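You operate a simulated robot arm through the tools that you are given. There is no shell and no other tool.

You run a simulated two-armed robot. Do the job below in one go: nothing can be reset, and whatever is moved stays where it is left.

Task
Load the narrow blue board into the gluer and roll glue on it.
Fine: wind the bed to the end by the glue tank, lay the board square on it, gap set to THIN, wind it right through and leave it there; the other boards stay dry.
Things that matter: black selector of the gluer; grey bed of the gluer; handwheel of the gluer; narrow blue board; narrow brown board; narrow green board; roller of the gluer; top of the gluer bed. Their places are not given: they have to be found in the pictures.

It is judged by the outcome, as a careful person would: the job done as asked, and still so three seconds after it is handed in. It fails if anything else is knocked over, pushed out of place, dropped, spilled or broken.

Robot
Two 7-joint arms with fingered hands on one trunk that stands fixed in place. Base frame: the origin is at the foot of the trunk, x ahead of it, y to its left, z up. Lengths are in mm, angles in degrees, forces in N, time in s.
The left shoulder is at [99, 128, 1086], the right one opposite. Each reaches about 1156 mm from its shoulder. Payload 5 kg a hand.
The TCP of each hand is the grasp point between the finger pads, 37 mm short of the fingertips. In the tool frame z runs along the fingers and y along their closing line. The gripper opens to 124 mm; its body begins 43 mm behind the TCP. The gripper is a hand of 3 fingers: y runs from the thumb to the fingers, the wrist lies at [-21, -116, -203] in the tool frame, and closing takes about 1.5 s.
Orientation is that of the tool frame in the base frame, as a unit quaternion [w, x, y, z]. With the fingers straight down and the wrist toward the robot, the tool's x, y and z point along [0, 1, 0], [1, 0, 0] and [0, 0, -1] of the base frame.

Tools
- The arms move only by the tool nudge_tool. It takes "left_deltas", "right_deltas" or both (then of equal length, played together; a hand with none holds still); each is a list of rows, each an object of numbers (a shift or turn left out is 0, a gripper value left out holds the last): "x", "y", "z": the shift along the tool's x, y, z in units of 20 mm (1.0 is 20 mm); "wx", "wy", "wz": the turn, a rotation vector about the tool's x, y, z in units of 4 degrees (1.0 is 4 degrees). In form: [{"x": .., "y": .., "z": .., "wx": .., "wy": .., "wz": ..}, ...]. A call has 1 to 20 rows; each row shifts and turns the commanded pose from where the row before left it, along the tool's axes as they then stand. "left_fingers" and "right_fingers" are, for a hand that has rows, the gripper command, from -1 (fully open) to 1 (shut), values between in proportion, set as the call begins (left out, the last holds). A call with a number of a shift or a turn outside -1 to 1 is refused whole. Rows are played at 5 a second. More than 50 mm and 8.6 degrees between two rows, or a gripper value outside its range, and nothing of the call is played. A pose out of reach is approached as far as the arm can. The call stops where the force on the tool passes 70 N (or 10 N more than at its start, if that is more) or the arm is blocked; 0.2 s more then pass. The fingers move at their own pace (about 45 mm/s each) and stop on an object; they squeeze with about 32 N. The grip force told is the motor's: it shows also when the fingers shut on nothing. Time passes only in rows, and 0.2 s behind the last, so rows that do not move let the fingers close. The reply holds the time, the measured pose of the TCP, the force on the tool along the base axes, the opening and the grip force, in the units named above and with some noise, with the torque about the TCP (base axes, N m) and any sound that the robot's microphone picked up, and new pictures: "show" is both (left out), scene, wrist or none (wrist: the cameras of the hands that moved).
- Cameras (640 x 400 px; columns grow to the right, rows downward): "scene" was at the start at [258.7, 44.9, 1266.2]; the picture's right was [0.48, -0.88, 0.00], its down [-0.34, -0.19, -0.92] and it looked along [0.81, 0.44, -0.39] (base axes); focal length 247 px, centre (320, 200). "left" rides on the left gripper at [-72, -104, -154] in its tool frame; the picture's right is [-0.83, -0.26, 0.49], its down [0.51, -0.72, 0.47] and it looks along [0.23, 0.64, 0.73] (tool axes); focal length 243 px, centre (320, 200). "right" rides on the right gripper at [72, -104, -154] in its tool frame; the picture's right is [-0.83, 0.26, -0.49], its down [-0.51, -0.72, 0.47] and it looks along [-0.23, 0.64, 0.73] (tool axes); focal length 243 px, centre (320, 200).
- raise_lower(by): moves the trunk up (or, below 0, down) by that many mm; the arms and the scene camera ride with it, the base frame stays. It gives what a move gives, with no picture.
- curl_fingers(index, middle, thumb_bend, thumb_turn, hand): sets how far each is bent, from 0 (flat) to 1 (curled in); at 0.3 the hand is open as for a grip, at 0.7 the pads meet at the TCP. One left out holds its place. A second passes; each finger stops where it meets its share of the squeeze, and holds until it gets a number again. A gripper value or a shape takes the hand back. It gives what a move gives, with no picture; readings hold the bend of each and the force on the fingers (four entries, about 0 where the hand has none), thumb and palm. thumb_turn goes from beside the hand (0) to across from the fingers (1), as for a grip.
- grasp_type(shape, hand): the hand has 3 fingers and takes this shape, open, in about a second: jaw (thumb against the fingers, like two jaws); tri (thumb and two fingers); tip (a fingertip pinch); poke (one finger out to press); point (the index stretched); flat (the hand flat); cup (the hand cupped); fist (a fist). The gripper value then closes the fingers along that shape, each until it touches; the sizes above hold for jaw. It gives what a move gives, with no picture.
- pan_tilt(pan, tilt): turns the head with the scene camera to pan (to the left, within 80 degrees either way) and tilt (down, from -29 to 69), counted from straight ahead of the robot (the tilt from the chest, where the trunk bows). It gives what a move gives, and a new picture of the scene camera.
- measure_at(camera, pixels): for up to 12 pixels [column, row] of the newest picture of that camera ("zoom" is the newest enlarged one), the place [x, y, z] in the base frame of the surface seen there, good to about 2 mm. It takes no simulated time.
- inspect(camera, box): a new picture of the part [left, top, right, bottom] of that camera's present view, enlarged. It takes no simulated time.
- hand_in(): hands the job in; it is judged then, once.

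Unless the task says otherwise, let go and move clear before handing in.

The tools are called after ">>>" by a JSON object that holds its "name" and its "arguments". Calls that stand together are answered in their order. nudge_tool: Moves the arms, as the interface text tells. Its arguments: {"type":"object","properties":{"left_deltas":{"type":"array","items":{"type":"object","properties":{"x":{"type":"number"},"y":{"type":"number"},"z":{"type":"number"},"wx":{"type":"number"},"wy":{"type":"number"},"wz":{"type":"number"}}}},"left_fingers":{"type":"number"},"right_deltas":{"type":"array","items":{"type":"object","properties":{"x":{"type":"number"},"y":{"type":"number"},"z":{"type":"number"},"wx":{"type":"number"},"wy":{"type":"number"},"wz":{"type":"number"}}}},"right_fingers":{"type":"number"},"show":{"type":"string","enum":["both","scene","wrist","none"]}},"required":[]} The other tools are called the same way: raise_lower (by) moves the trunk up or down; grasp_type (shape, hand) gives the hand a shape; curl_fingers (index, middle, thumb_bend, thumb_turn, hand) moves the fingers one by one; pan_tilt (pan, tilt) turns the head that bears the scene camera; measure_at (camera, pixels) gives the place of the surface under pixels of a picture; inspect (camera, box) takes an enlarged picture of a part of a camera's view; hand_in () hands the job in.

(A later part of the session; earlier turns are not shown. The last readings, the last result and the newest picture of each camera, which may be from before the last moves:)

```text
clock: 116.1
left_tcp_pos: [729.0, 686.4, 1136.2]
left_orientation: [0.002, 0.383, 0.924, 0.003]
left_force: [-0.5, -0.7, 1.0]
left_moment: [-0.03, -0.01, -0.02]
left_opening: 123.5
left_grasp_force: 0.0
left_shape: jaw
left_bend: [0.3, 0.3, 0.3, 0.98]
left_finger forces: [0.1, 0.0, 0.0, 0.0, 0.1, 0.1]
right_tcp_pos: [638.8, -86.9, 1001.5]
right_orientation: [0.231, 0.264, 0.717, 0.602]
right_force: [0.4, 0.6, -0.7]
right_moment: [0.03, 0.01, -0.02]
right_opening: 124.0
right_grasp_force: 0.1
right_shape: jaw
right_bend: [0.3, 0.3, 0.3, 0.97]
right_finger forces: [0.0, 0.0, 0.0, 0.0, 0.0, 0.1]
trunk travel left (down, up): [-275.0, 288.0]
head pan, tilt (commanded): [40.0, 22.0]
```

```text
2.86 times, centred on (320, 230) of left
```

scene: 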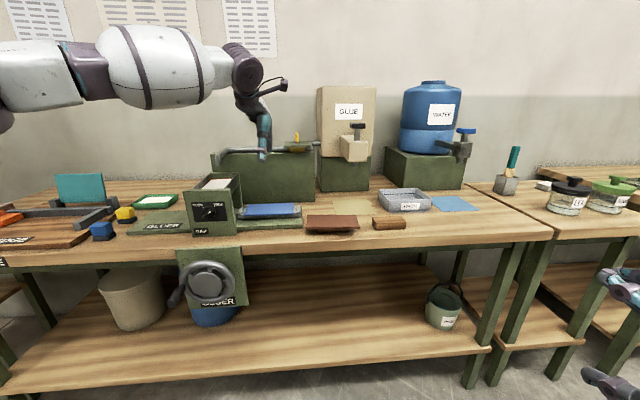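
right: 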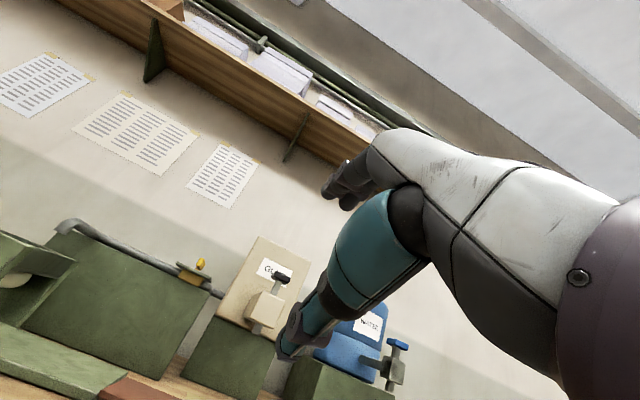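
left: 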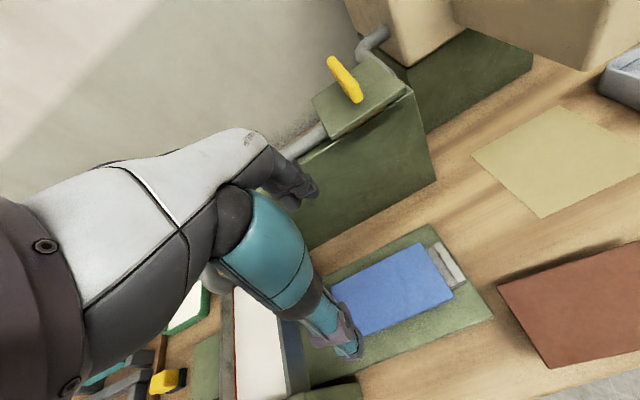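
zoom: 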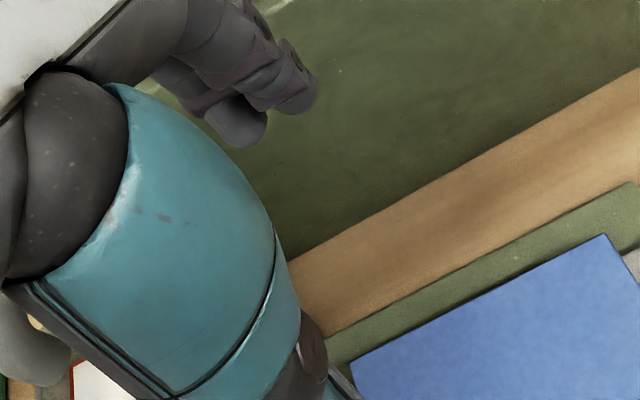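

The board lies on the bed and appears square. I check its corners.

>>> {"name": "inspect", "arguments": {"camera": "scene", "box": [220, 190, 310, 240]}}

```text
7.11 times, centred on (265, 215) of scene
```

zoom: 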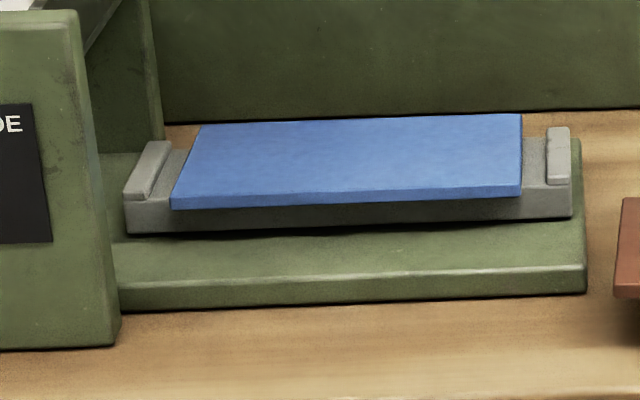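

>>> {"name": "measure_at", "arguments": {"camera": "zoom", "pixels": [[204, 130], [518, 117], [517, 184], [177, 194], [350, 155], [140, 175], [160, 150], [558, 135], [558, 175], [175, 204], [130, 205], [570, 200]]}}

```text
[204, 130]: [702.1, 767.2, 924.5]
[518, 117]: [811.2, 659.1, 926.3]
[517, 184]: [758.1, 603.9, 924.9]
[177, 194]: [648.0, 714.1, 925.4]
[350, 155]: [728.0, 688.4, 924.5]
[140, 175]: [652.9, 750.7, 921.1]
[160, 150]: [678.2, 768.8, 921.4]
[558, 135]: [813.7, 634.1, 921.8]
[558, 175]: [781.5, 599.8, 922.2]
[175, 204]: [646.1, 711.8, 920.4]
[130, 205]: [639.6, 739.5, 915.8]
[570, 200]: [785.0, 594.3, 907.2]
```

The board is square on the bed (corners give yaw ≈0, centre u 31, v 1001). Next the selector: I move the left hand back in front of the housing, staying high.

>>> {"name": "nudge_tool", "arguments": {"left_deltas": [{"y": -1}, {"y": -1}, {"y": -1}, {"y": -1}, {"y": -1}, {"y": -1}, {"y": -1}, {"y": -1}, {"y": -0.5}, {"x": 1}, {"x": 1}, {"x": 1}, {"x": 1}, {"x": 1}, {"x": 1}, {"x": 0.5}], "show": "none"}}

>>> {"name": "grasp_type", "arguments": {"hand": "left", "shape": "poke"}}

>>> {"name": "nudge_tool", "arguments": {"left_deltas": [{"wx": -1}, {"wx": -1}, {"wx": -1}, {"wx": -1}, {"wx": -1}, {"wx": -1}, {"wx": -1}, {"wx": -1}, {"wx": -1}, {"wx": -1}, {"wx": -1}, {"wx": -1}], "show": "both"}}

```text
clock: 119.5
left_tcp_pos: [515.6, 659.0, 1134.5]
left_orientation: [0.002, 0.384, 0.923, 0.002]
left_force: [1.0, 0.1, -0.1]
left_moment: [0.0, -0.02, 0.02]
left_opening: 123.9
left_grasp_force: 0.0
left_shape: jaw
left_bend: [0.3, 0.3, 0.3, 0.98]
left_finger forces: [0.0, 0.0, 0.0, 0.1, 0.0, 0.1]
right_tcp_pos: [638.9, -87.4, 1000.1]
right_orientation: [0.23, 0.264, 0.718, 0.602]
right_force: [-0.7, -0.5, 0.5]
right_moment: [-0.02, 0.03, 0.02]
right_opening: 124.1
right_grasp_force: 0.1
right_shape: jaw
right_bend: [0.3, 0.3, 0.3, 0.97]
right_finger forces: [0.0, 0.0, 0.1, 0.0, 0.0, 0.1]
trunk travel left (down, up): [-275.0, 288.0]
head pan, tilt (commanded): [40.0, 22.0]
```

```text
clock: 120.4
left_tcp_pos: [515.9, 659.4, 1134.5]
left_orientation: [0.003, 0.383, 0.924, 0.002]
left_force: [0.3, 0.0, 0.2]
left_moment: [0.0, -0.02, 0.0]
left_opening: 0.1
left_grasp_force: 0.0
left_shape: poke
left_bend: [0.7, 0.7, 1.0, 1.0]
left_finger forces: [0.0, 0.0, 0.0, 0.0, 0.0, 0.0]
right_tcp_pos: [640.2, -86.9, 1000.6]
right_orientation: [0.231, 0.265, 0.717, 0.602]
right_force: [-0.4, 0.5, 0.0]
right_moment: [-0.02, 0.04, 0.0]
right_opening: 123.9
right_grasp_force: 0.1
right_shape: jaw
right_bend: [0.3, 0.3, 0.3, 0.97]
right_finger forces: [0.1, 0.1, 0.0, 0.0, 0.0, 0.0]
trunk travel left (down, up): [-275.0, 288.0]
head pan, tilt (commanded): [40.0, 22.0]
```

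```text
clock: 123.0
left_tcp_pos: [516.8, 659.7, 1134.1]
left_orientation: [0.159, 0.349, 0.842, 0.378]
left_force: [-0.4, 0.7, 0.2]
left_moment: [0.01, -0.02, 0.0]
left_opening: 0.0
left_grasp_force: 0.1
left_shape: poke
left_bend: [0.7, 0.7, 1.0, 1.0]
left_finger forces: [0.0, 0.0, 0.0, 0.0, 0.0, 0.1]
right_tcp_pos: [639.4, -86.4, 1001.6]
right_orientation: [0.231, 0.265, 0.717, 0.601]
right_force: [-0.7, 0.2, -0.8]
right_moment: [-0.01, -0.05, -0.02]
right_opening: 124.1
right_grasp_force: 0.1
right_shape: jaw
right_bend: [0.3, 0.3, 0.3, 0.97]
right_finger forces: [0.0, 0.0, 0.1, 0.1, 0.0, 0.0]
trunk travel left (down, up): [-275.0, 288.0]
head pan, tilt (commanded): [40.0, 22.0]
```

scene: 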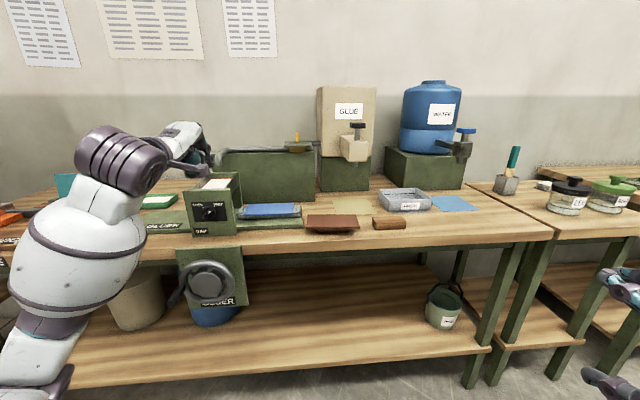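
left: 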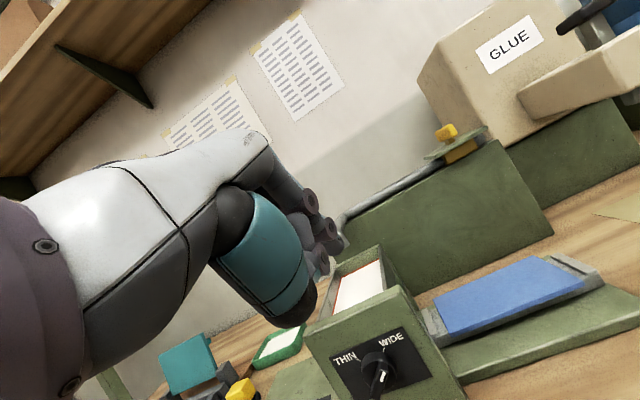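

"Poke" keeps two fingers together; I want a single finger. I set the index nearly straight and curl the others away.

>>> {"name": "curl_fingers", "arguments": {"hand": "left", "index": 0.45, "middle": 1.0, "thumb_bend": 1.0}}

>>> {"name": "nudge_tool", "arguments": {"left_deltas": [{}, {}, {}], "show": "both"}}

>>> {"name": "inspect", "arguments": {"camera": "left", "box": [200, 150, 440, 400]}}

>>> {"name": "inspect", "arguments": {"camera": "scene", "box": [130, 100, 280, 250]}}

```text
clock: 124.0
left_tcp_pos: [517.2, 659.5, 1134.0]
left_orientation: [0.159, 0.349, 0.843, 0.378]
left_force: [-0.1, 0.2, -0.6]
left_moment: [0.0, -0.01, -0.03]
left_opening: 35.7
left_grasp_force: 0.0
left_shape: fingers
left_bend: [0.33, 1.0, 1.0, 1.0]
left_finger forces: [0.1, 0.0, 0.0, 0.0, 0.1, 0.0]
right_tcp_pos: [639.4, -87.3, 1001.8]
right_orientation: [0.231, 0.265, 0.718, 0.601]
right_force: [0.0, -0.5, -0.3]
right_moment: [0.01, -0.01, 0.0]
right_opening: 124.2
right_grasp_force: 0.1
right_shape: jaw
right_bend: [0.3, 0.3, 0.3, 0.97]
right_finger forces: [0.1, 0.0, 0.0, 0.0, 0.0, 0.0]
trunk travel left (down, up): [-275.0, 288.0]
head pan, tilt (commanded): [40.0, 22.0]
```

```text
clock: 124.8
left_tcp_pos: [517.1, 660.4, 1133.1]
left_orientation: [0.159, 0.349, 0.843, 0.378]
left_force: [0.2, -0.6, 0.1]
left_moment: [0.03, 0.02, 0.0]
left_opening: 35.7
left_grasp_force: 0.0
left_shape: fingers
left_bend: [0.33, 1.0, 1.0, 1.0]
left_finger forces: [0.1, 0.0, 0.0, 0.1, 0.1, 0.0]
right_tcp_pos: [640.5, -87.7, 1001.0]
right_orientation: [0.231, 0.265, 0.717, 0.602]
right_force: [1.6, 0.4, -0.2]
right_moment: [-0.03, 0.0, -0.01]
right_opening: 124.2
right_grasp_force: 0.0
right_shape: jaw
right_bend: [0.3, 0.3, 0.3, 0.97]
right_finger forces: [0.0, 0.0, 0.0, 0.1, 0.0, 0.0]
trunk travel left (down, up): [-275.0, 288.0]
head pan, tilt (commanded): [40.0, 22.0]
```

scene: 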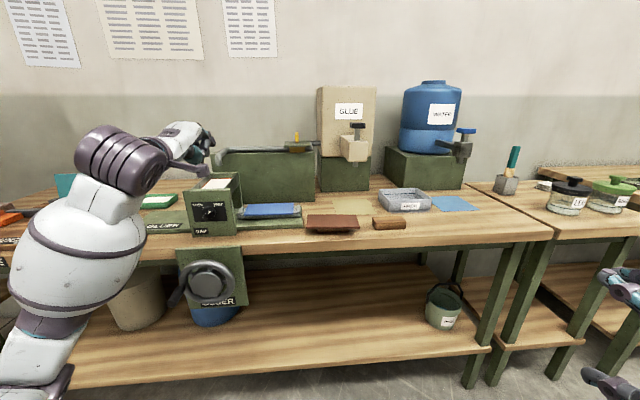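
left: 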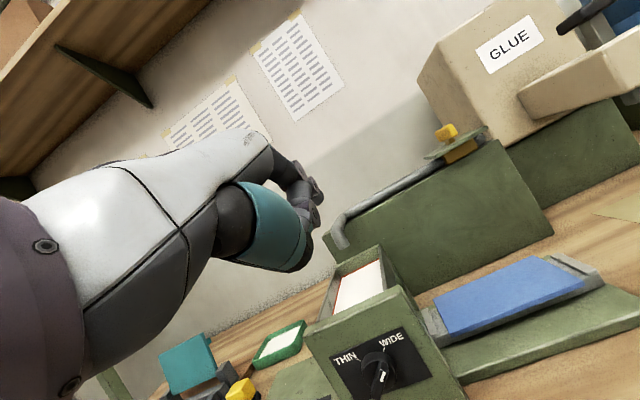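

```text
1.60 times, centred on (320, 275) of left
```

zoom: 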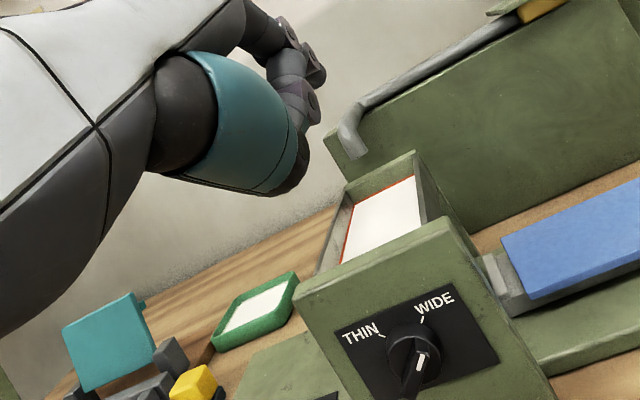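

```text
2.67 times, centred on (205, 175) of scene
```

zoom: 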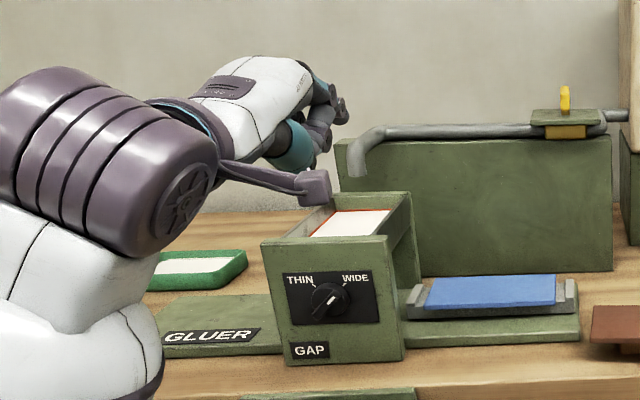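

I'll try the "point" shape, which stretches the index, and see where its tip is.

>>> {"name": "grasp_type", "arguments": {"hand": "left", "shape": "point"}}

>>> {"name": "nudge_tool", "arguments": {"left_deltas": [{}, {}], "show": "both"}}

>>> {"name": "inspect", "arguments": {"camera": "scene", "box": [130, 100, 280, 250]}}

>>> {"name": "inspect", "arguments": {"camera": "right", "box": [0, 0, 200, 260]}}

```text
clock: 125.7
left_tcp_pos: [517.3, 659.6, 1135.5]
left_orientation: [0.159, 0.349, 0.843, 0.378]
left_force: [-0.3, 0.5, -0.3]
left_moment: [0.01, -0.01, 0.0]
left_opening: 119.0
left_grasp_force: 0.0
left_shape: point
left_bend: [0.19, 1.0, 1.0, 0.87]
left_finger forces: [0.0, 0.0, 0.0, 0.0, 0.1, 0.0]
right_tcp_pos: [639.4, -87.3, 1001.0]
right_orientation: [0.231, 0.265, 0.718, 0.601]
right_force: [-0.2, -0.3, 0.2]
right_moment: [0.0, -0.05, 0.03]
right_opening: 124.2
right_grasp_force: 0.0
right_shape: jaw
right_bend: [0.3, 0.3, 0.3, 0.97]
right_finger forces: [0.0, 0.1, 0.1, 0.0, 0.0, 0.0]
trunk travel left (down, up): [-275.0, 288.0]
head pan, tilt (commanded): [40.0, 22.0]
```

```text
clock: 126.3
left_tcp_pos: [517.1, 660.2, 1134.0]
left_orientation: [0.159, 0.349, 0.842, 0.378]
left_force: [-0.9, 0.2, 0.0]
left_moment: [0.01, 0.01, 0.01]
left_opening: 119.0
left_grasp_force: 0.1
left_shape: point
left_bend: [0.19, 1.0, 1.0, 0.87]
left_finger forces: [0.0, 0.0, 0.0, 0.0, 0.1, 0.0]
right_tcp_pos: [639.0, -86.8, 1001.1]
right_orientation: [0.231, 0.265, 0.717, 0.601]
right_force: [-0.7, 0.4, 0.5]
right_moment: [0.01, 0.0, 0.0]
right_opening: 124.1
right_grasp_force: 0.1
right_shape: jaw
right_bend: [0.3, 0.3, 0.3, 0.97]
right_finger forces: [0.1, 0.1, 0.0, 0.0, 0.0, 0.1]
trunk travel left (down, up): [-275.0, 288.0]
head pan, tilt (commanded): [40.0, 22.0]
```

scene: 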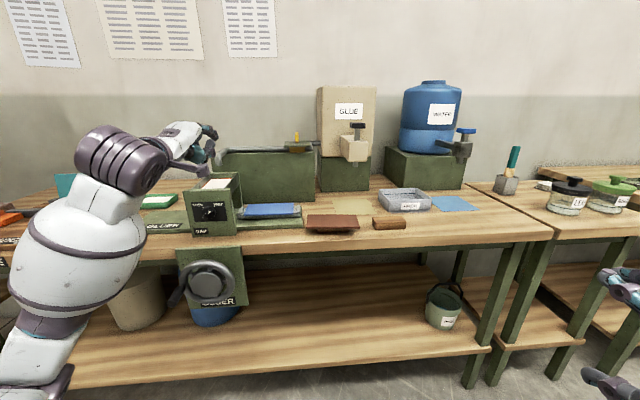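
left: 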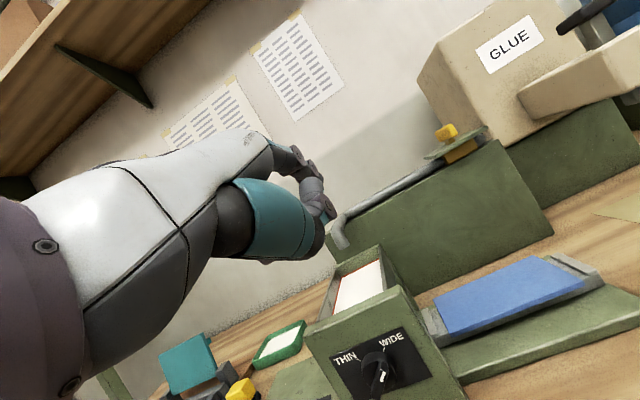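

```text
2.67 times, centred on (205, 175) of scene
```

zoom: 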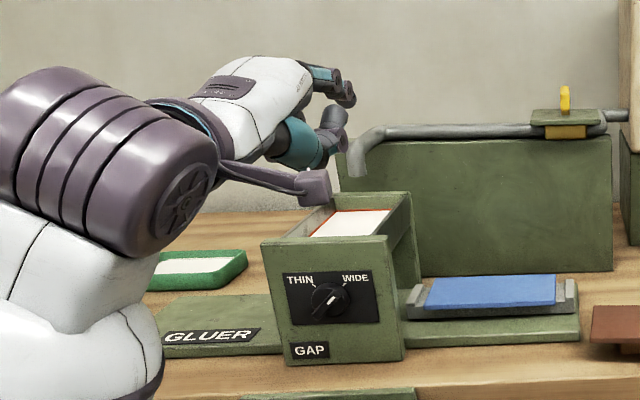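

```text
1.54 times, centred on (100, 130) of right
```

zoom: 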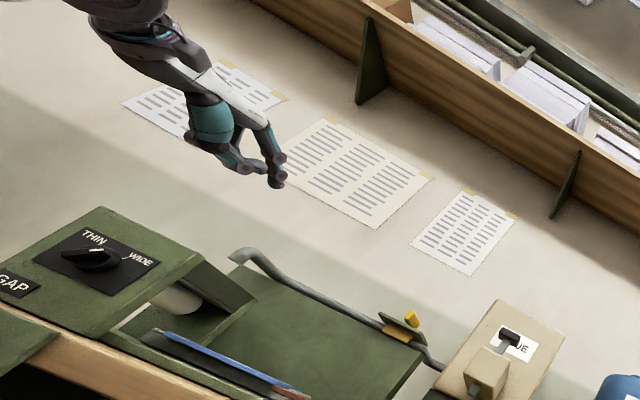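

I'll zoom in on the knob to plan exactly where to push.

>>> {"name": "inspect", "arguments": {"camera": "scene", "box": [188, 192, 236, 226]}}

>>> {"name": "inspect", "arguments": {"camera": "right", "box": [0, 130, 70, 200]}}

```text
11.76 times, centred on (212, 209) of scene
```

zoom: 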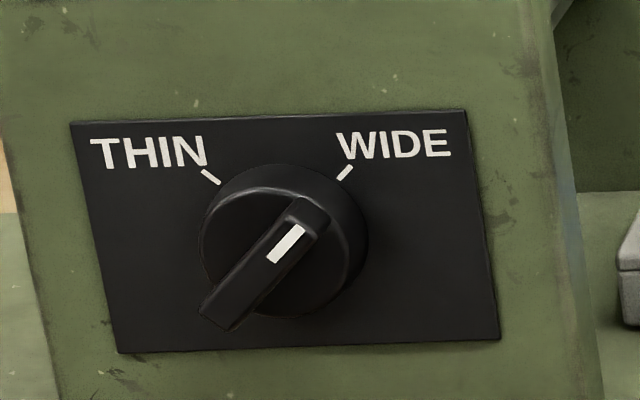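

```text
5.71 times, centred on (35, 165) of right
```

zoom: 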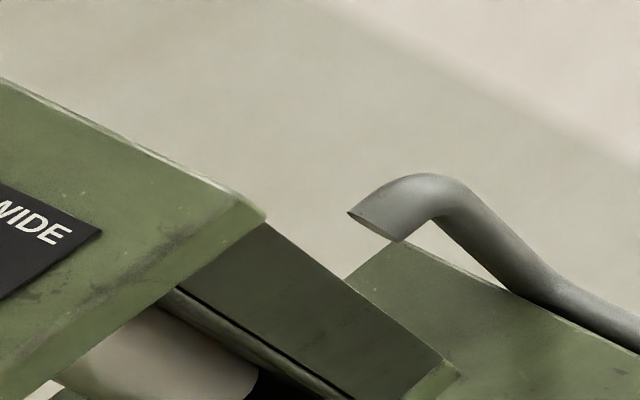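

>>> {"name": "inspect", "arguments": {"camera": "scene", "box": [188, 192, 236, 226]}}

>>> {"name": "measure_at", "arguments": {"camera": "zoom", "pixels": [[210, 310], [235, 285], [265, 250], [300, 215], [320, 210], [290, 245], [310, 235], [230, 325], [340, 260], [230, 220], [280, 180], [300, 300]]}}

>>> {"name": "measure_at", "arguments": {"camera": "zoom", "pixels": [[110, 340], [495, 330], [465, 115], [75, 128], [210, 178], [345, 173], [355, 220], [215, 200], [285, 165], [300, 310]]}}

```text
11.76 times, centred on (212, 209) of scene
```

zoom: 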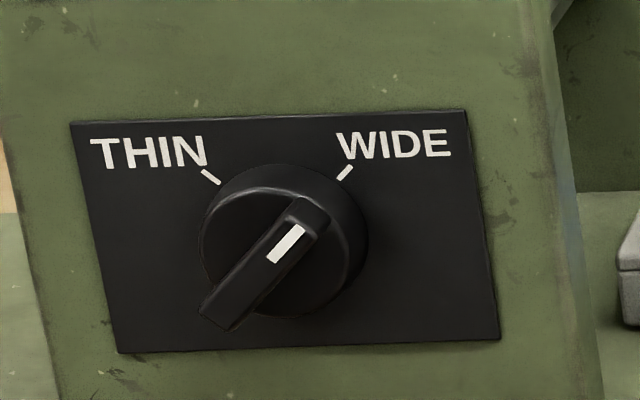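

```text
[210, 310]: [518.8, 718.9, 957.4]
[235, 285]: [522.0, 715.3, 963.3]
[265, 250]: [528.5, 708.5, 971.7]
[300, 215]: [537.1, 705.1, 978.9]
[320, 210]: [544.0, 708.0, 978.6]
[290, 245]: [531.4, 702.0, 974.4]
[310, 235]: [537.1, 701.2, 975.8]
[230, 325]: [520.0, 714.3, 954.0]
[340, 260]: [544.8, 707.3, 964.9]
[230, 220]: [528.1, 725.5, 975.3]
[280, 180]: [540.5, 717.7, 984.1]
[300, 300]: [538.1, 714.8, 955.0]
```

```text
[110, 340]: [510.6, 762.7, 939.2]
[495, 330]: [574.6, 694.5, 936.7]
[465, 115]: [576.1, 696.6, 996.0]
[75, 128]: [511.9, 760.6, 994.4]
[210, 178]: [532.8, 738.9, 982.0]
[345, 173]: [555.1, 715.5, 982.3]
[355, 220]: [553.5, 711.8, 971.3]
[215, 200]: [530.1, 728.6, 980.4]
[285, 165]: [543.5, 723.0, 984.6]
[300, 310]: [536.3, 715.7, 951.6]
```

Bar centre is (u −130, z 967), half-length ~17 mm, front v≈874, disc front v≈886; the finger should travel from 3 o'clock to 12 o'clock around it, tip at v≈883. I shape one finger and locate its tip.

>>> {"name": "curl_fingers", "arguments": {"hand": "left", "index": 0.5, "middle": 1.0, "thumb_bend": 1.0, "thumb_turn": 0.3}}

>>> {"name": "nudge_tool", "arguments": {"left_deltas": [{}, {}], "show": "both"}}

>>> {"name": "inspect", "arguments": {"camera": "left", "box": [220, 120, 360, 280]}}

>>> {"name": "inspect", "arguments": {"camera": "scene", "box": [150, 105, 250, 175]}}

```text
clock: 127.3
left_tcp_pos: [517.6, 659.6, 1134.5]
left_orientation: [0.158, 0.349, 0.843, 0.378]
left_force: [0.4, 1.1, -0.2]
left_moment: [0.03, 0.0, 0.0]
left_opening: 58.2
left_grasp_force: 0.1
left_shape: fingers
left_bend: [0.5, 1.0, 1.0, 0.31]
left_finger forces: [0.1, 0.0, 0.0, 0.0, 0.0, 0.0]
right_tcp_pos: [639.9, -87.8, 1002.0]
right_orientation: [0.231, 0.265, 0.718, 0.601]
right_force: [0.3, 0.4, 0.6]
right_moment: [0.01, -0.01, -0.01]
right_opening: 124.1
right_grasp_force: 0.0
right_shape: jaw
right_bend: [0.3, 0.3, 0.3, 0.97]
right_finger forces: [0.0, 0.0, 0.1, 0.0, 0.1, 0.1]
trunk travel left (down, up): [-275.0, 288.0]
head pan, tilt (commanded): [40.0, 22.0]
```

```text
clock: 127.9
left_tcp_pos: [516.0, 659.1, 1134.0]
left_orientation: [0.159, 0.35, 0.843, 0.377]
left_force: [0.3, -0.1, -0.2]
left_moment: [0.01, 0.02, -0.02]
left_opening: 58.1
left_grasp_force: 0.1
left_shape: fingers
left_bend: [0.5, 1.0, 1.0, 0.31]
left_finger forces: [0.0, 0.1, 0.0, 0.0, 0.1, 0.1]
right_tcp_pos: [639.4, -87.4, 1001.5]
right_orientation: [0.23, 0.264, 0.717, 0.602]
right_force: [0.3, 0.5, -0.8]
right_moment: [0.0, -0.01, 0.0]
right_opening: 124.1
right_grasp_force: 0.1
right_shape: jaw
right_bend: [0.3, 0.3, 0.3, 0.97]
right_finger forces: [0.0, 0.1, 0.0, 0.0, 0.1, 0.1]
trunk travel left (down, up): [-275.0, 288.0]
head pan, tilt (commanded): [40.0, 22.0]
```

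scene: 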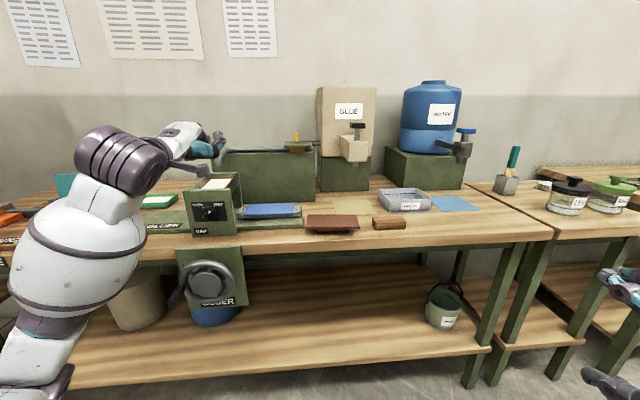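
left: 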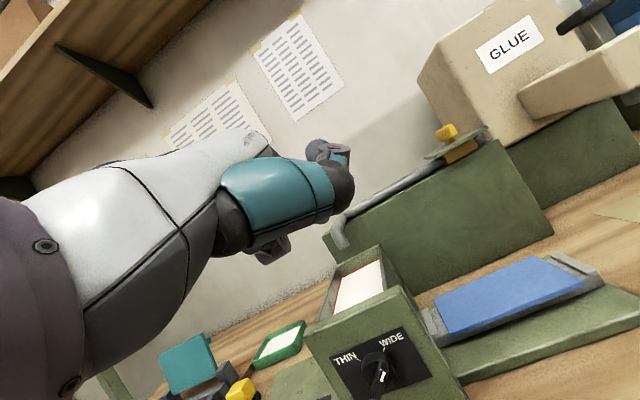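

```text
2.50 times, centred on (290, 200) of left
```

zoom: 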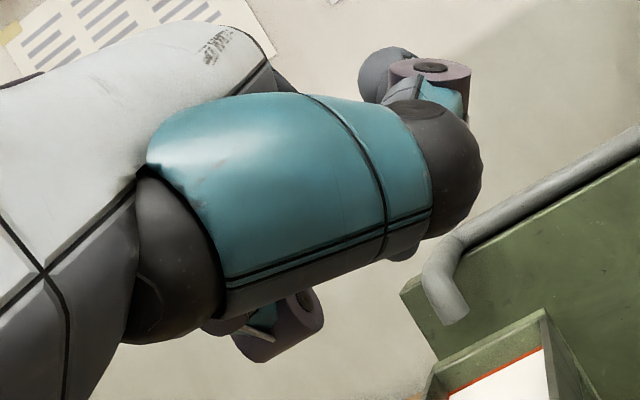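

```text
5.71 times, centred on (200, 140) of scene
```

zoom: 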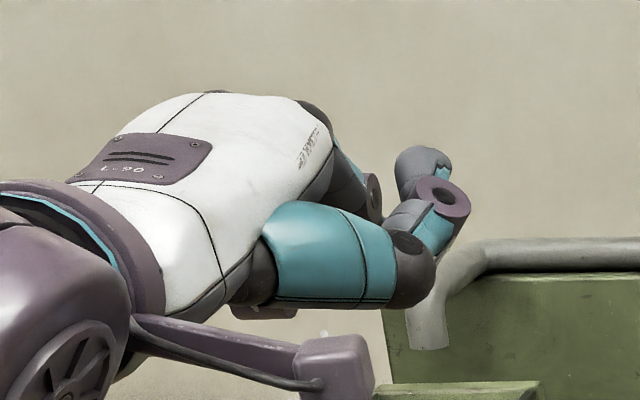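

The thumb beside the hand is in the way. I'll use the "poke" shape (two fingers together, thumb folded) and use the left finger's side as the pusher; let me see its tip.

>>> {"name": "grasp_type", "arguments": {"hand": "left", "shape": "poke"}}

>>> {"name": "nudge_tool", "arguments": {"left_deltas": [{}, {}], "show": "both"}}

>>> {"name": "inspect", "arguments": {"camera": "left", "box": [220, 120, 360, 340]}}

>>> {"name": "inspect", "arguments": {"camera": "scene", "box": [150, 105, 250, 175]}}

```text
clock: 128.8
left_tcp_pos: [517.2, 659.9, 1133.2]
left_orientation: [0.159, 0.35, 0.842, 0.378]
left_force: [-0.6, -1.3, -1.3]
left_moment: [0.02, 0.04, -0.02]
left_opening: 0.1
left_grasp_force: 0.0
left_shape: poke
left_bend: [0.7, 0.7, 1.0, 0.83]
left_finger forces: [0.0, 0.0, 0.0, 0.0, 0.0, 0.1]
right_tcp_pos: [639.3, -86.4, 1000.6]
right_orientation: [0.231, 0.265, 0.718, 0.602]
right_force: [-0.6, 1.3, -0.1]
right_moment: [0.03, 0.02, 0.0]
right_opening: 123.8
right_grasp_force: 0.0
right_shape: jaw
right_bend: [0.3, 0.3, 0.3, 0.97]
right_finger forces: [0.1, 0.0, 0.0, 0.1, 0.0, 0.0]
trunk travel left (down, up): [-275.0, 288.0]
head pan, tilt (commanded): [40.0, 22.0]
```

```text
clock: 129.4
left_tcp_pos: [517.5, 659.5, 1133.9]
left_orientation: [0.159, 0.35, 0.843, 0.378]
left_force: [-0.4, 0.8, -0.3]
left_moment: [0.03, 0.0, -0.01]
left_opening: 0.1
left_grasp_force: 0.0
left_shape: poke
left_bend: [0.7, 0.7, 1.0, 0.83]
left_finger forces: [0.0, 0.0, 0.0, 0.0, 0.1, 0.0]
right_tcp_pos: [639.2, -86.9, 1001.4]
right_orientation: [0.23, 0.264, 0.718, 0.602]
right_force: [-0.3, -0.4, 0.2]
right_moment: [0.0, 0.0, 0.0]
right_opening: 123.9
right_grasp_force: 0.1
right_shape: jaw
right_bend: [0.3, 0.3, 0.3, 0.97]
right_finger forces: [0.0, 0.0, 0.1, 0.0, 0.0, 0.1]
trunk travel left (down, up): [-275.0, 288.0]
head pan, tilt (commanded): [40.0, 22.0]
```

scene: 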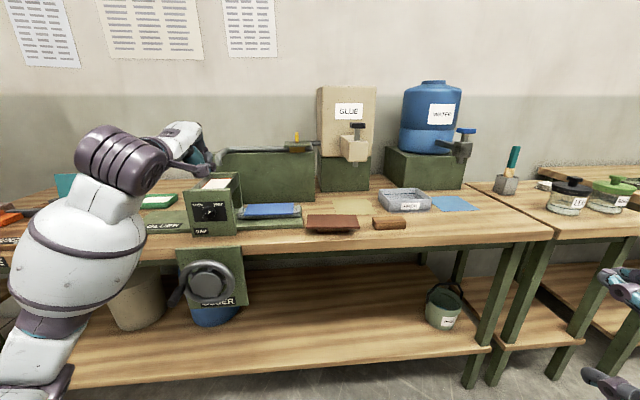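
left: 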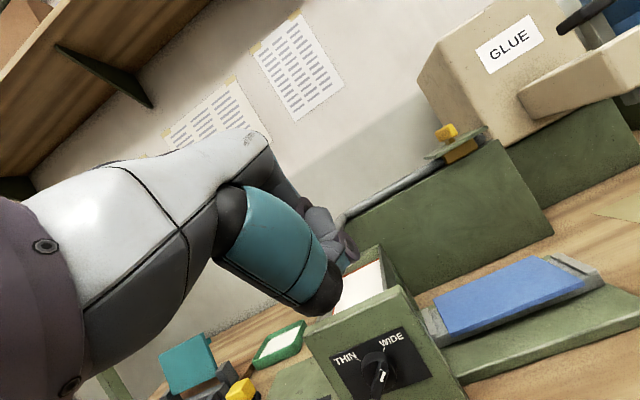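

```text
1.82 times, centred on (290, 230) of left
```

zoom: 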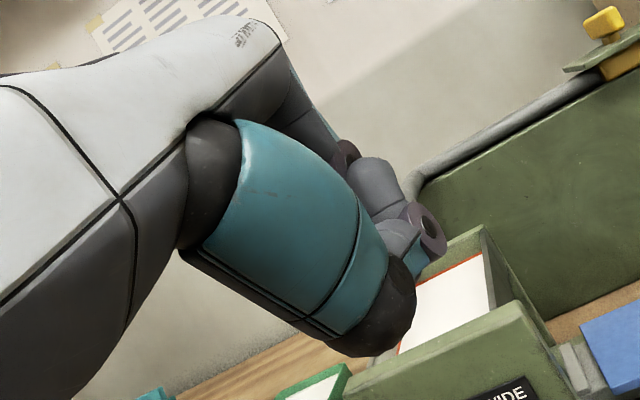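

```text
5.71 times, centred on (200, 140) of scene
```

zoom: 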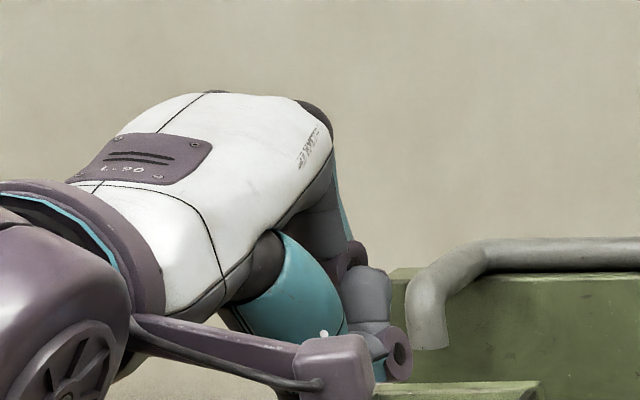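

I'll use the closed jaw fist instead, whose tip geometry I know. I close it here and descend in front of the panel, staying ~45 mm clear of it.

>>> {"name": "grasp_type", "arguments": {"hand": "left", "shape": "jaw"}}

>>> {"name": "nudge_tool", "arguments": {"left_deltas": [{}, {}, {}, {}, {}, {}, {}, {}], "left_fingers": 1, "show": "none"}}

>>> {"name": "nudge_tool", "arguments": {"left_deltas": [{"z": 0.669, "y": -0.743}, {"z": 0.669, "y": -0.743}, {"z": 0.669, "y": -0.743}, {"z": 0.669, "y": -0.743}, {"z": 0.669, "y": -0.743}, {"z": 0.669, "y": -0.743}, {"z": 0.669, "y": -0.743}, {"z": 0.669, "y": -0.743}], "show": "both"}}

>>> {"name": "inspect", "arguments": {"camera": "left", "box": [240, 150, 420, 350]}}

>>> {"name": "inspect", "arguments": {"camera": "scene", "box": [150, 145, 260, 245]}}

```text
clock: 130.3
left_tcp_pos: [517.6, 659.3, 1135.2]
left_orientation: [0.158, 0.349, 0.843, 0.378]
left_force: [1.3, -0.2, -0.3]
left_moment: [0.0, 0.01, 0.0]
left_opening: 124.0
left_grasp_force: 0.1
left_shape: jaw
left_bend: [0.3, 0.3, 0.3, 0.98]
left_finger forces: [0.1, 0.0, 0.0, 0.0, 0.0, 0.0]
right_tcp_pos: [638.7, -87.2, 1001.7]
right_orientation: [0.231, 0.265, 0.717, 0.602]
right_force: [-0.1, 0.2, -0.9]
right_moment: [0.01, 0.02, 0.0]
right_opening: 124.1
right_grasp_force: 0.1
right_shape: jaw
right_bend: [0.3, 0.3, 0.3, 0.97]
right_finger forces: [0.0, 0.1, 0.1, 0.0, 0.0, 0.0]
trunk travel left (down, up): [-275.0, 288.0]
head pan, tilt (commanded): [40.0, 22.0]
```

```text
clock: 132.1
left_tcp_pos: [517.4, 659.0, 1134.1]
left_orientation: [0.159, 0.349, 0.842, 0.379]
left_force: [-0.4, -0.4, 0.7]
left_moment: [0.0, 0.01, 0.02]
left_opening: 0.1
left_grasp_force: 26.7
left_shape: jaw
left_bend: [0.7, 0.7, 0.56, 1.0]
left_finger forces: [0.1, 0.1, 0.0, 0.1, 0.0, 0.0]
right_tcp_pos: [639.8, -86.1, 1001.7]
right_orientation: [0.231, 0.265, 0.717, 0.602]
right_force: [-0.5, -0.4, -0.4]
right_moment: [0.01, -0.02, -0.02]
right_opening: 123.9
right_grasp_force: 0.1
right_shape: jaw
right_bend: [0.3, 0.3, 0.3, 0.97]
right_finger forces: [0.0, 0.1, 0.1, 0.0, 0.0, 0.0]
trunk travel left (down, up): [-275.0, 288.0]
head pan, tilt (commanded): [40.0, 22.0]
```

```text
clock: 133.9
left_tcp_pos: [518.2, 661.6, 973.1]
left_orientation: [0.159, 0.349, 0.842, 0.379]
left_force: [-0.4, 0.5, 0.5]
left_moment: [-0.01, -0.01, 0.01]
left_opening: 0.1
left_grasp_force: 31.8
left_shape: jaw
left_bend: [0.7, 0.7, 0.56, 1.0]
left_finger forces: [0.0, 0.0, 0.1, 0.1, 0.1, 0.0]
right_tcp_pos: [638.4, -87.9, 1001.3]
right_orientation: [0.231, 0.265, 0.717, 0.602]
right_force: [0.3, -0.2, 0.0]
right_moment: [-0.02, -0.01, 0.02]
right_opening: 124.1
right_grasp_force: 0.0
right_shape: jaw
right_bend: [0.3, 0.3, 0.3, 0.97]
right_finger forces: [0.0, 0.0, 0.0, 0.1, 0.1, 0.1]
trunk travel left (down, up): [-275.0, 288.0]
head pan, tilt (commanded): [40.0, 22.0]
```

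scene: 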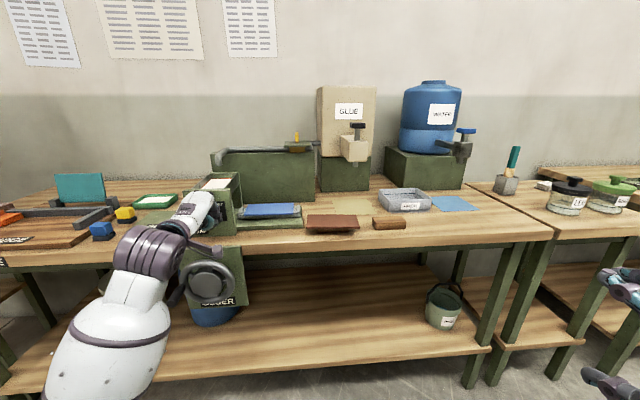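
left: 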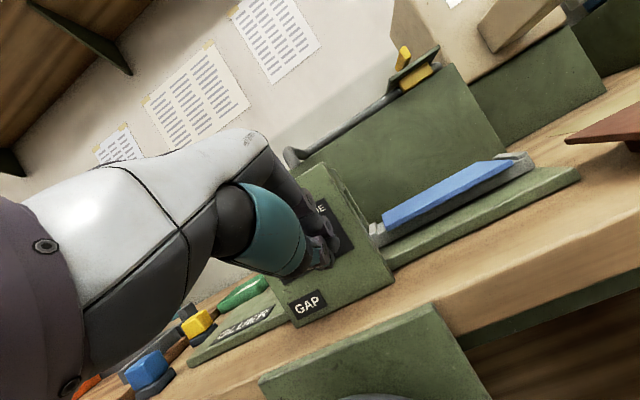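

```text
2.00 times, centred on (330, 250) of left
```

zoom: 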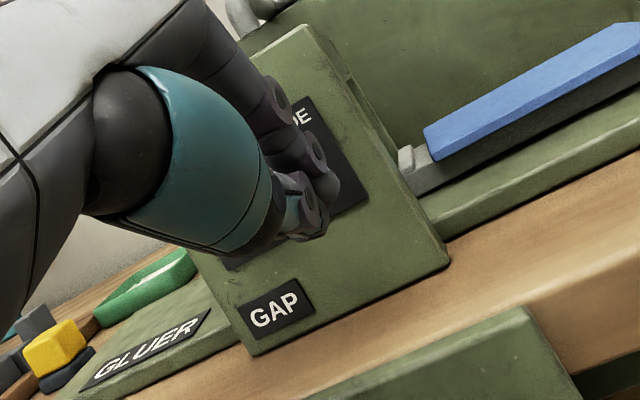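

```text
4.00 times, centred on (205, 195) of scene
```

zoom: 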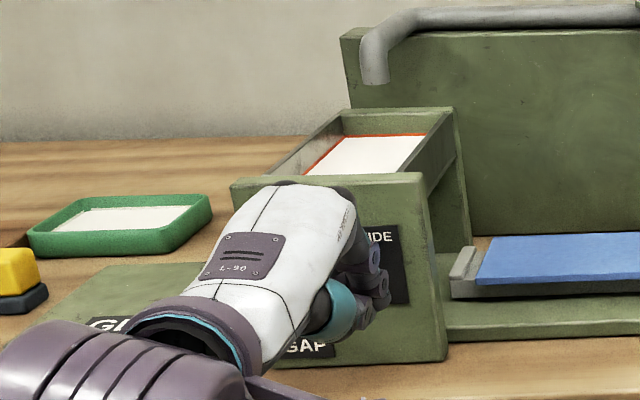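

>>> {"name": "measure_at", "arguments": {"camera": "zoom", "pixels": [[383, 285], [375, 258], [385, 300], [365, 310], [345, 305], [350, 240]]}}

>>> {"name": "inspect", "arguments": {"camera": "left", "box": [280, 170, 380, 290]}}

```text
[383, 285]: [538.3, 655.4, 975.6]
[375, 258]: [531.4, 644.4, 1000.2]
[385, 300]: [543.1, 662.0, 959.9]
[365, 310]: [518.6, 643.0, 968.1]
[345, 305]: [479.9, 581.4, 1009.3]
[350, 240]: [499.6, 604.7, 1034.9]
```

```text
3.33 times, centred on (330, 230) of left
```

zoom: 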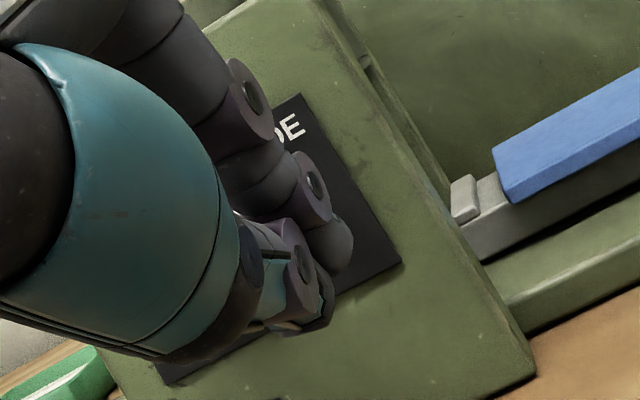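

The fist's left side is at about u −121 and tip at (v 852, z 960). I shift slightly right and down, then advance 28 mm toward the panel beside the knob.

>>> {"name": "nudge_tool", "arguments": {"left_deltas": [{"x": -0.35, "z": 0.134, "y": -0.149}, {"z": 0.37, "y": 0.334}, {"z": 0.37, "y": 0.334}, {"z": 0.3, "y": 0.27}], "show": "both"}}

>>> {"name": "inspect", "arguments": {"camera": "scene", "box": [165, 165, 255, 245]}}

>>> {"name": "inspect", "arguments": {"camera": "left", "box": [280, 170, 380, 290]}}

```text
clock: 134.9
left_tcp_pos: [543.9, 672.9, 972.3]
left_orientation: [0.159, 0.35, 0.841, 0.38]
left_force: [-7.7, -13.6, 2.9]
left_moment: [0.02, 0.02, 0.27]
left_opening: 0.0
left_grasp_force: 32.4
left_shape: jaw
left_bend: [0.7, 0.7, 0.57, 1.0]
left_finger forces: [0.0, 16.0, 0.1, 0.0, 0.0, 0.0]
right_tcp_pos: [637.7, -88.6, 1004.0]
right_orientation: [0.231, 0.265, 0.716, 0.603]
right_force: [-0.5, 0.1, 0.7]
right_moment: [0.0, 0.01, -0.02]
right_opening: 123.6
right_grasp_force: 0.1
right_shape: jaw
right_bend: [0.3, 0.3, 0.3, 0.97]
right_finger forces: [0.0, 0.0, 0.0, 0.0, 0.0, 0.1]
trunk travel left (down, up): [-275.0, 288.0]
head pan, tilt (commanded): [40.0, 22.0]
```

scene: 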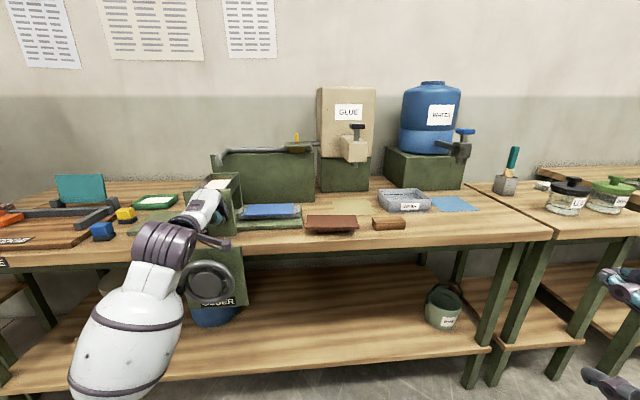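
left: 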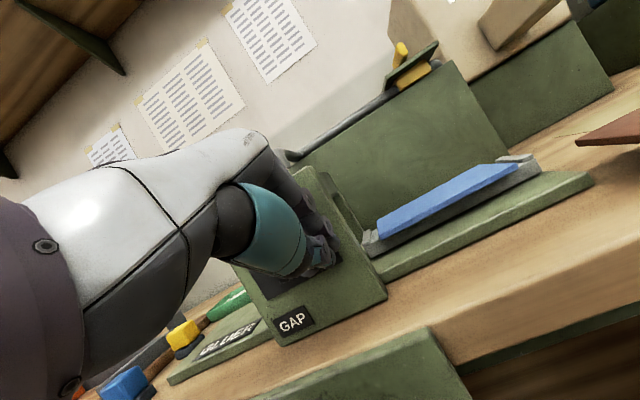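

```text
5.00 times, centred on (210, 205) of scene
```

zoom: 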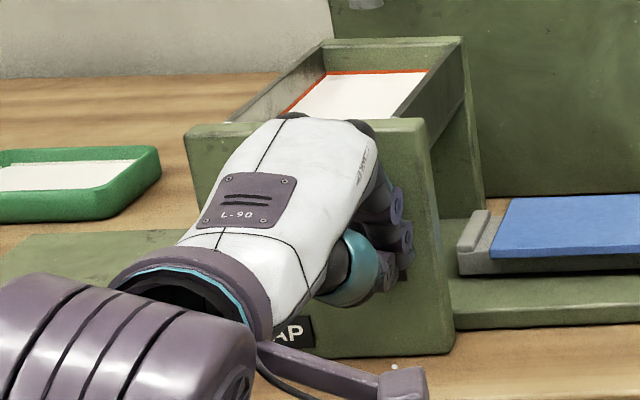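

```text
3.33 times, centred on (330, 230) of left
```

zoom: 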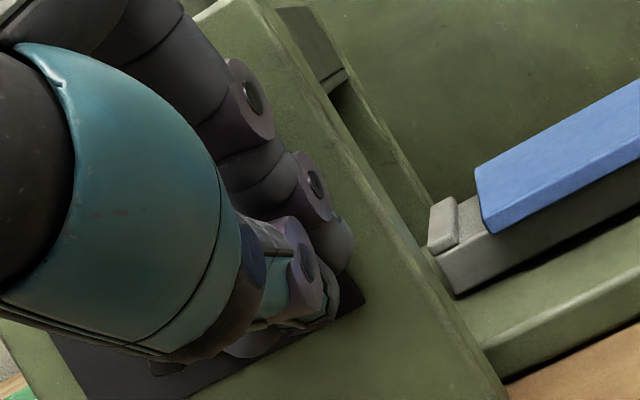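

The middle finger is touching something with ~15 N along v. I'll back off 3 mm and look at it from the right hand's camera.

>>> {"name": "nudge_tool", "arguments": {"left_deltas": [{"z": -0.11, "y": -0.1}], "right_deltas": [{"wy": 0.8}], "show": "none"}}

>>> {"name": "nudge_tool", "arguments": {"right_deltas": [{"wy": 1}, {"wy": 1}, {"wy": 1}, {"wy": 1}], "show": "both"}}

```text
clock: 135.3
left_tcp_pos: [542.2, 672.0, 970.2]
left_orientation: [0.158, 0.35, 0.842, 0.379]
left_force: [0.4, -10.8, 4.2]
left_moment: [0.1, -0.03, -0.06]
left_opening: 0.0
left_grasp_force: 32.1
left_shape: jaw
left_bend: [0.7, 0.7, 0.57, 1.0]
left_finger forces: [0.0, 11.0, 0.0, 0.1, 0.1, 0.1]
right_tcp_pos: [639.8, -89.1, 1001.9]
right_orientation: [0.212, 0.249, 0.722, 0.61]
right_force: [0.3, 0.3, 0.9]
right_moment: [0.0, -0.01, -0.04]
right_opening: 123.9
right_grasp_force: 0.1
right_shape: jaw
right_bend: [0.3, 0.3, 0.3, 0.97]
right_finger forces: [0.0, 0.1, 0.0, 0.1, 0.0, 0.0]
trunk travel left (down, up): [-275.0, 288.0]
head pan, tilt (commanded): [40.0, 22.0]
```

```text
clock: 136.3
left_tcp_pos: [542.4, 673.1, 970.6]
left_orientation: [0.159, 0.35, 0.842, 0.379]
left_force: [-2.8, -8.4, 2.7]
left_moment: [0.06, -0.02, 0.02]
left_opening: 0.2
left_grasp_force: 31.7
left_shape: jaw
left_bend: [0.7, 0.7, 0.57, 1.0]
left_finger forces: [0.1, 9.0, 0.1, 0.0, 0.1, 0.1]
right_tcp_pos: [639.6, -89.9, 1002.4]
right_orientation: [0.107, 0.159, 0.745, 0.639]
right_force: [-0.3, 0.2, 0.3]
right_moment: [0.03, -0.03, 0.0]
right_opening: 124.1
right_grasp_force: 0.1
right_shape: jaw
right_bend: [0.3, 0.3, 0.3, 0.97]
right_finger forces: [0.1, 0.0, 0.0, 0.0, 0.1, 0.0]
trunk travel left (down, up): [-275.0, 288.0]
head pan, tilt (commanded): [40.0, 22.0]
```

scene: 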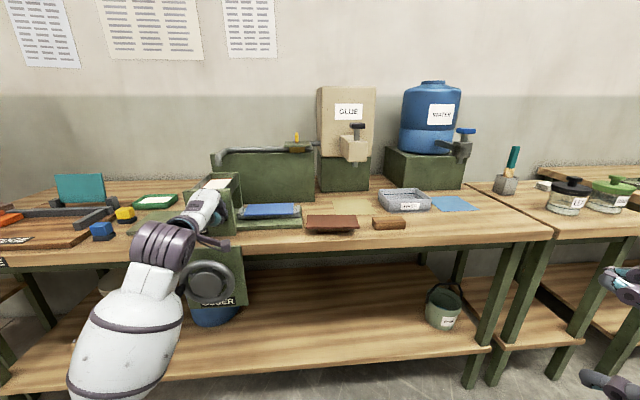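
right: 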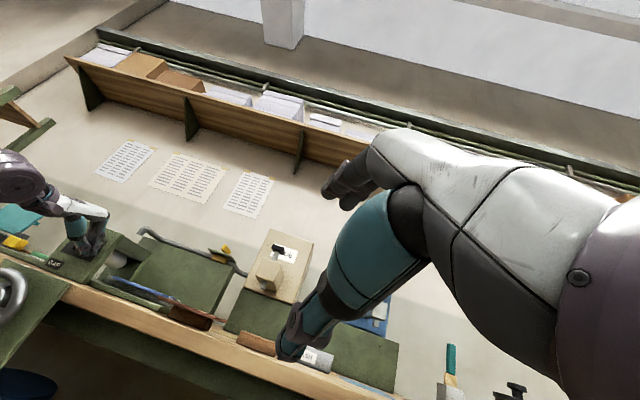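

Good — the right camera now sees the housing and my fist near (85,240). I enlarge it.

>>> {"name": "inspect", "arguments": {"camera": "right", "box": [40, 190, 150, 300]}}

>>> {"name": "inspect", "arguments": {"camera": "right", "box": [65, 215, 125, 275]}}

```text
3.64 times, centred on (95, 245) of right
```

zoom: 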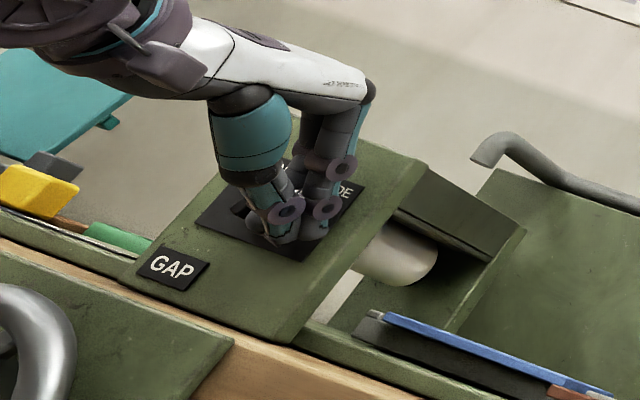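

```text
6.67 times, centred on (95, 245) of right
```

zoom: 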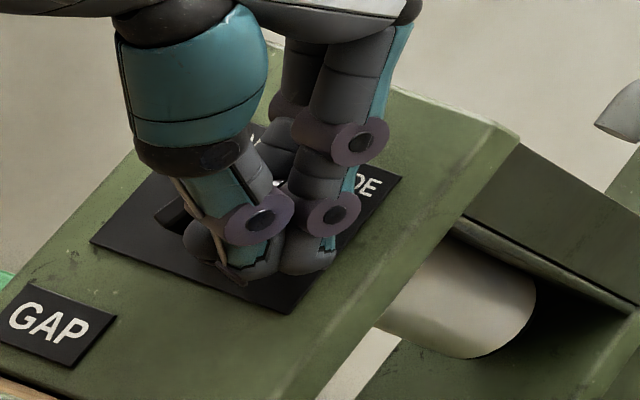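

The fist tip sits right/below the knob's centre, with the bar's lower-left end visible at (170,212). I back off 1.5 mm and begin the arc toward 12 o'clock, checking after a few steps.

>>> {"name": "nudge_tool", "arguments": {"left_deltas": [{"z": -0.06, "y": -0.05}, {"x": 0.05, "z": -0.1, "y": 0.11}, {"x": 0.08, "z": -0.157, "y": 0.175}, {"x": 0.1, "z": -0.15, "y": 0.165}], "show": "none"}}

>>> {"name": "inspect", "arguments": {"camera": "right", "box": [65, 215, 125, 275]}}

```text
clock: 137.3
left_tcp_pos: [537.1, 676.0, 983.7]
left_orientation: [0.159, 0.349, 0.842, 0.379]
left_force: [-0.3, -0.4, 0.0]
left_moment: [0.0, 0.0, 0.02]
left_opening: 0.0
left_grasp_force: 32.3
left_shape: jaw
left_bend: [0.7, 0.7, 0.57, 1.0]
left_finger forces: [0.0, 0.6, 0.0, 0.1, 0.0, 0.0]
right_tcp_pos: [639.8, -88.2, 1001.8]
right_orientation: [0.108, 0.161, 0.746, 0.638]
right_force: [0.0, 0.7, 0.9]
right_moment: [0.0, 0.01, -0.03]
right_opening: 124.0
right_grasp_force: 0.1
right_shape: jaw
right_bend: [0.3, 0.3, 0.3, 0.97]
right_finger forces: [0.1, 0.0, 0.0, 0.1, 0.0, 0.0]
trunk travel left (down, up): [-275.0, 288.0]
head pan, tilt (commanded): [40.0, 22.0]
```

```text
6.67 times, centred on (95, 245) of right
```

zoom: 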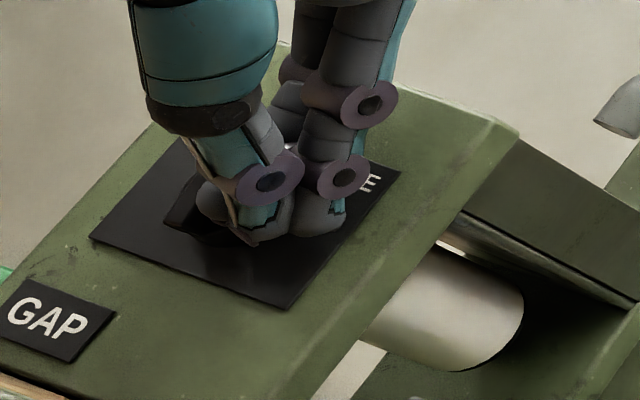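

>>> {"name": "inspect", "arguments": {"camera": "right", "box": [72, 228, 112, 262]}}

>>> {"name": "inspect", "arguments": {"camera": "left", "box": [270, 160, 370, 290]}}

```text
11.76 times, centred on (92, 245) of right
```

zoom: 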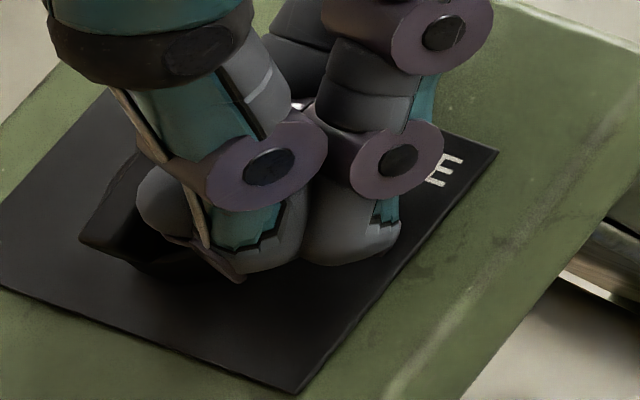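

```text
3.08 times, centred on (320, 225) of left
```

zoom: 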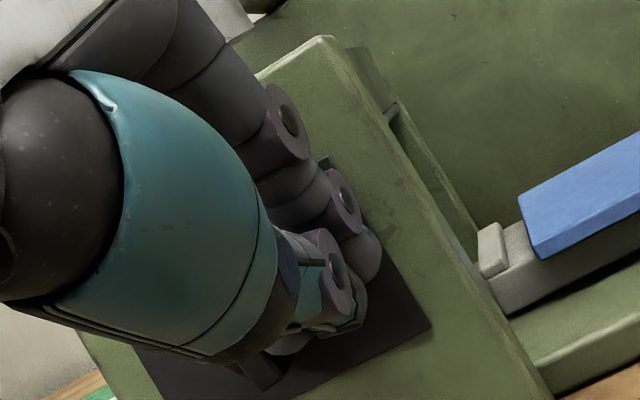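

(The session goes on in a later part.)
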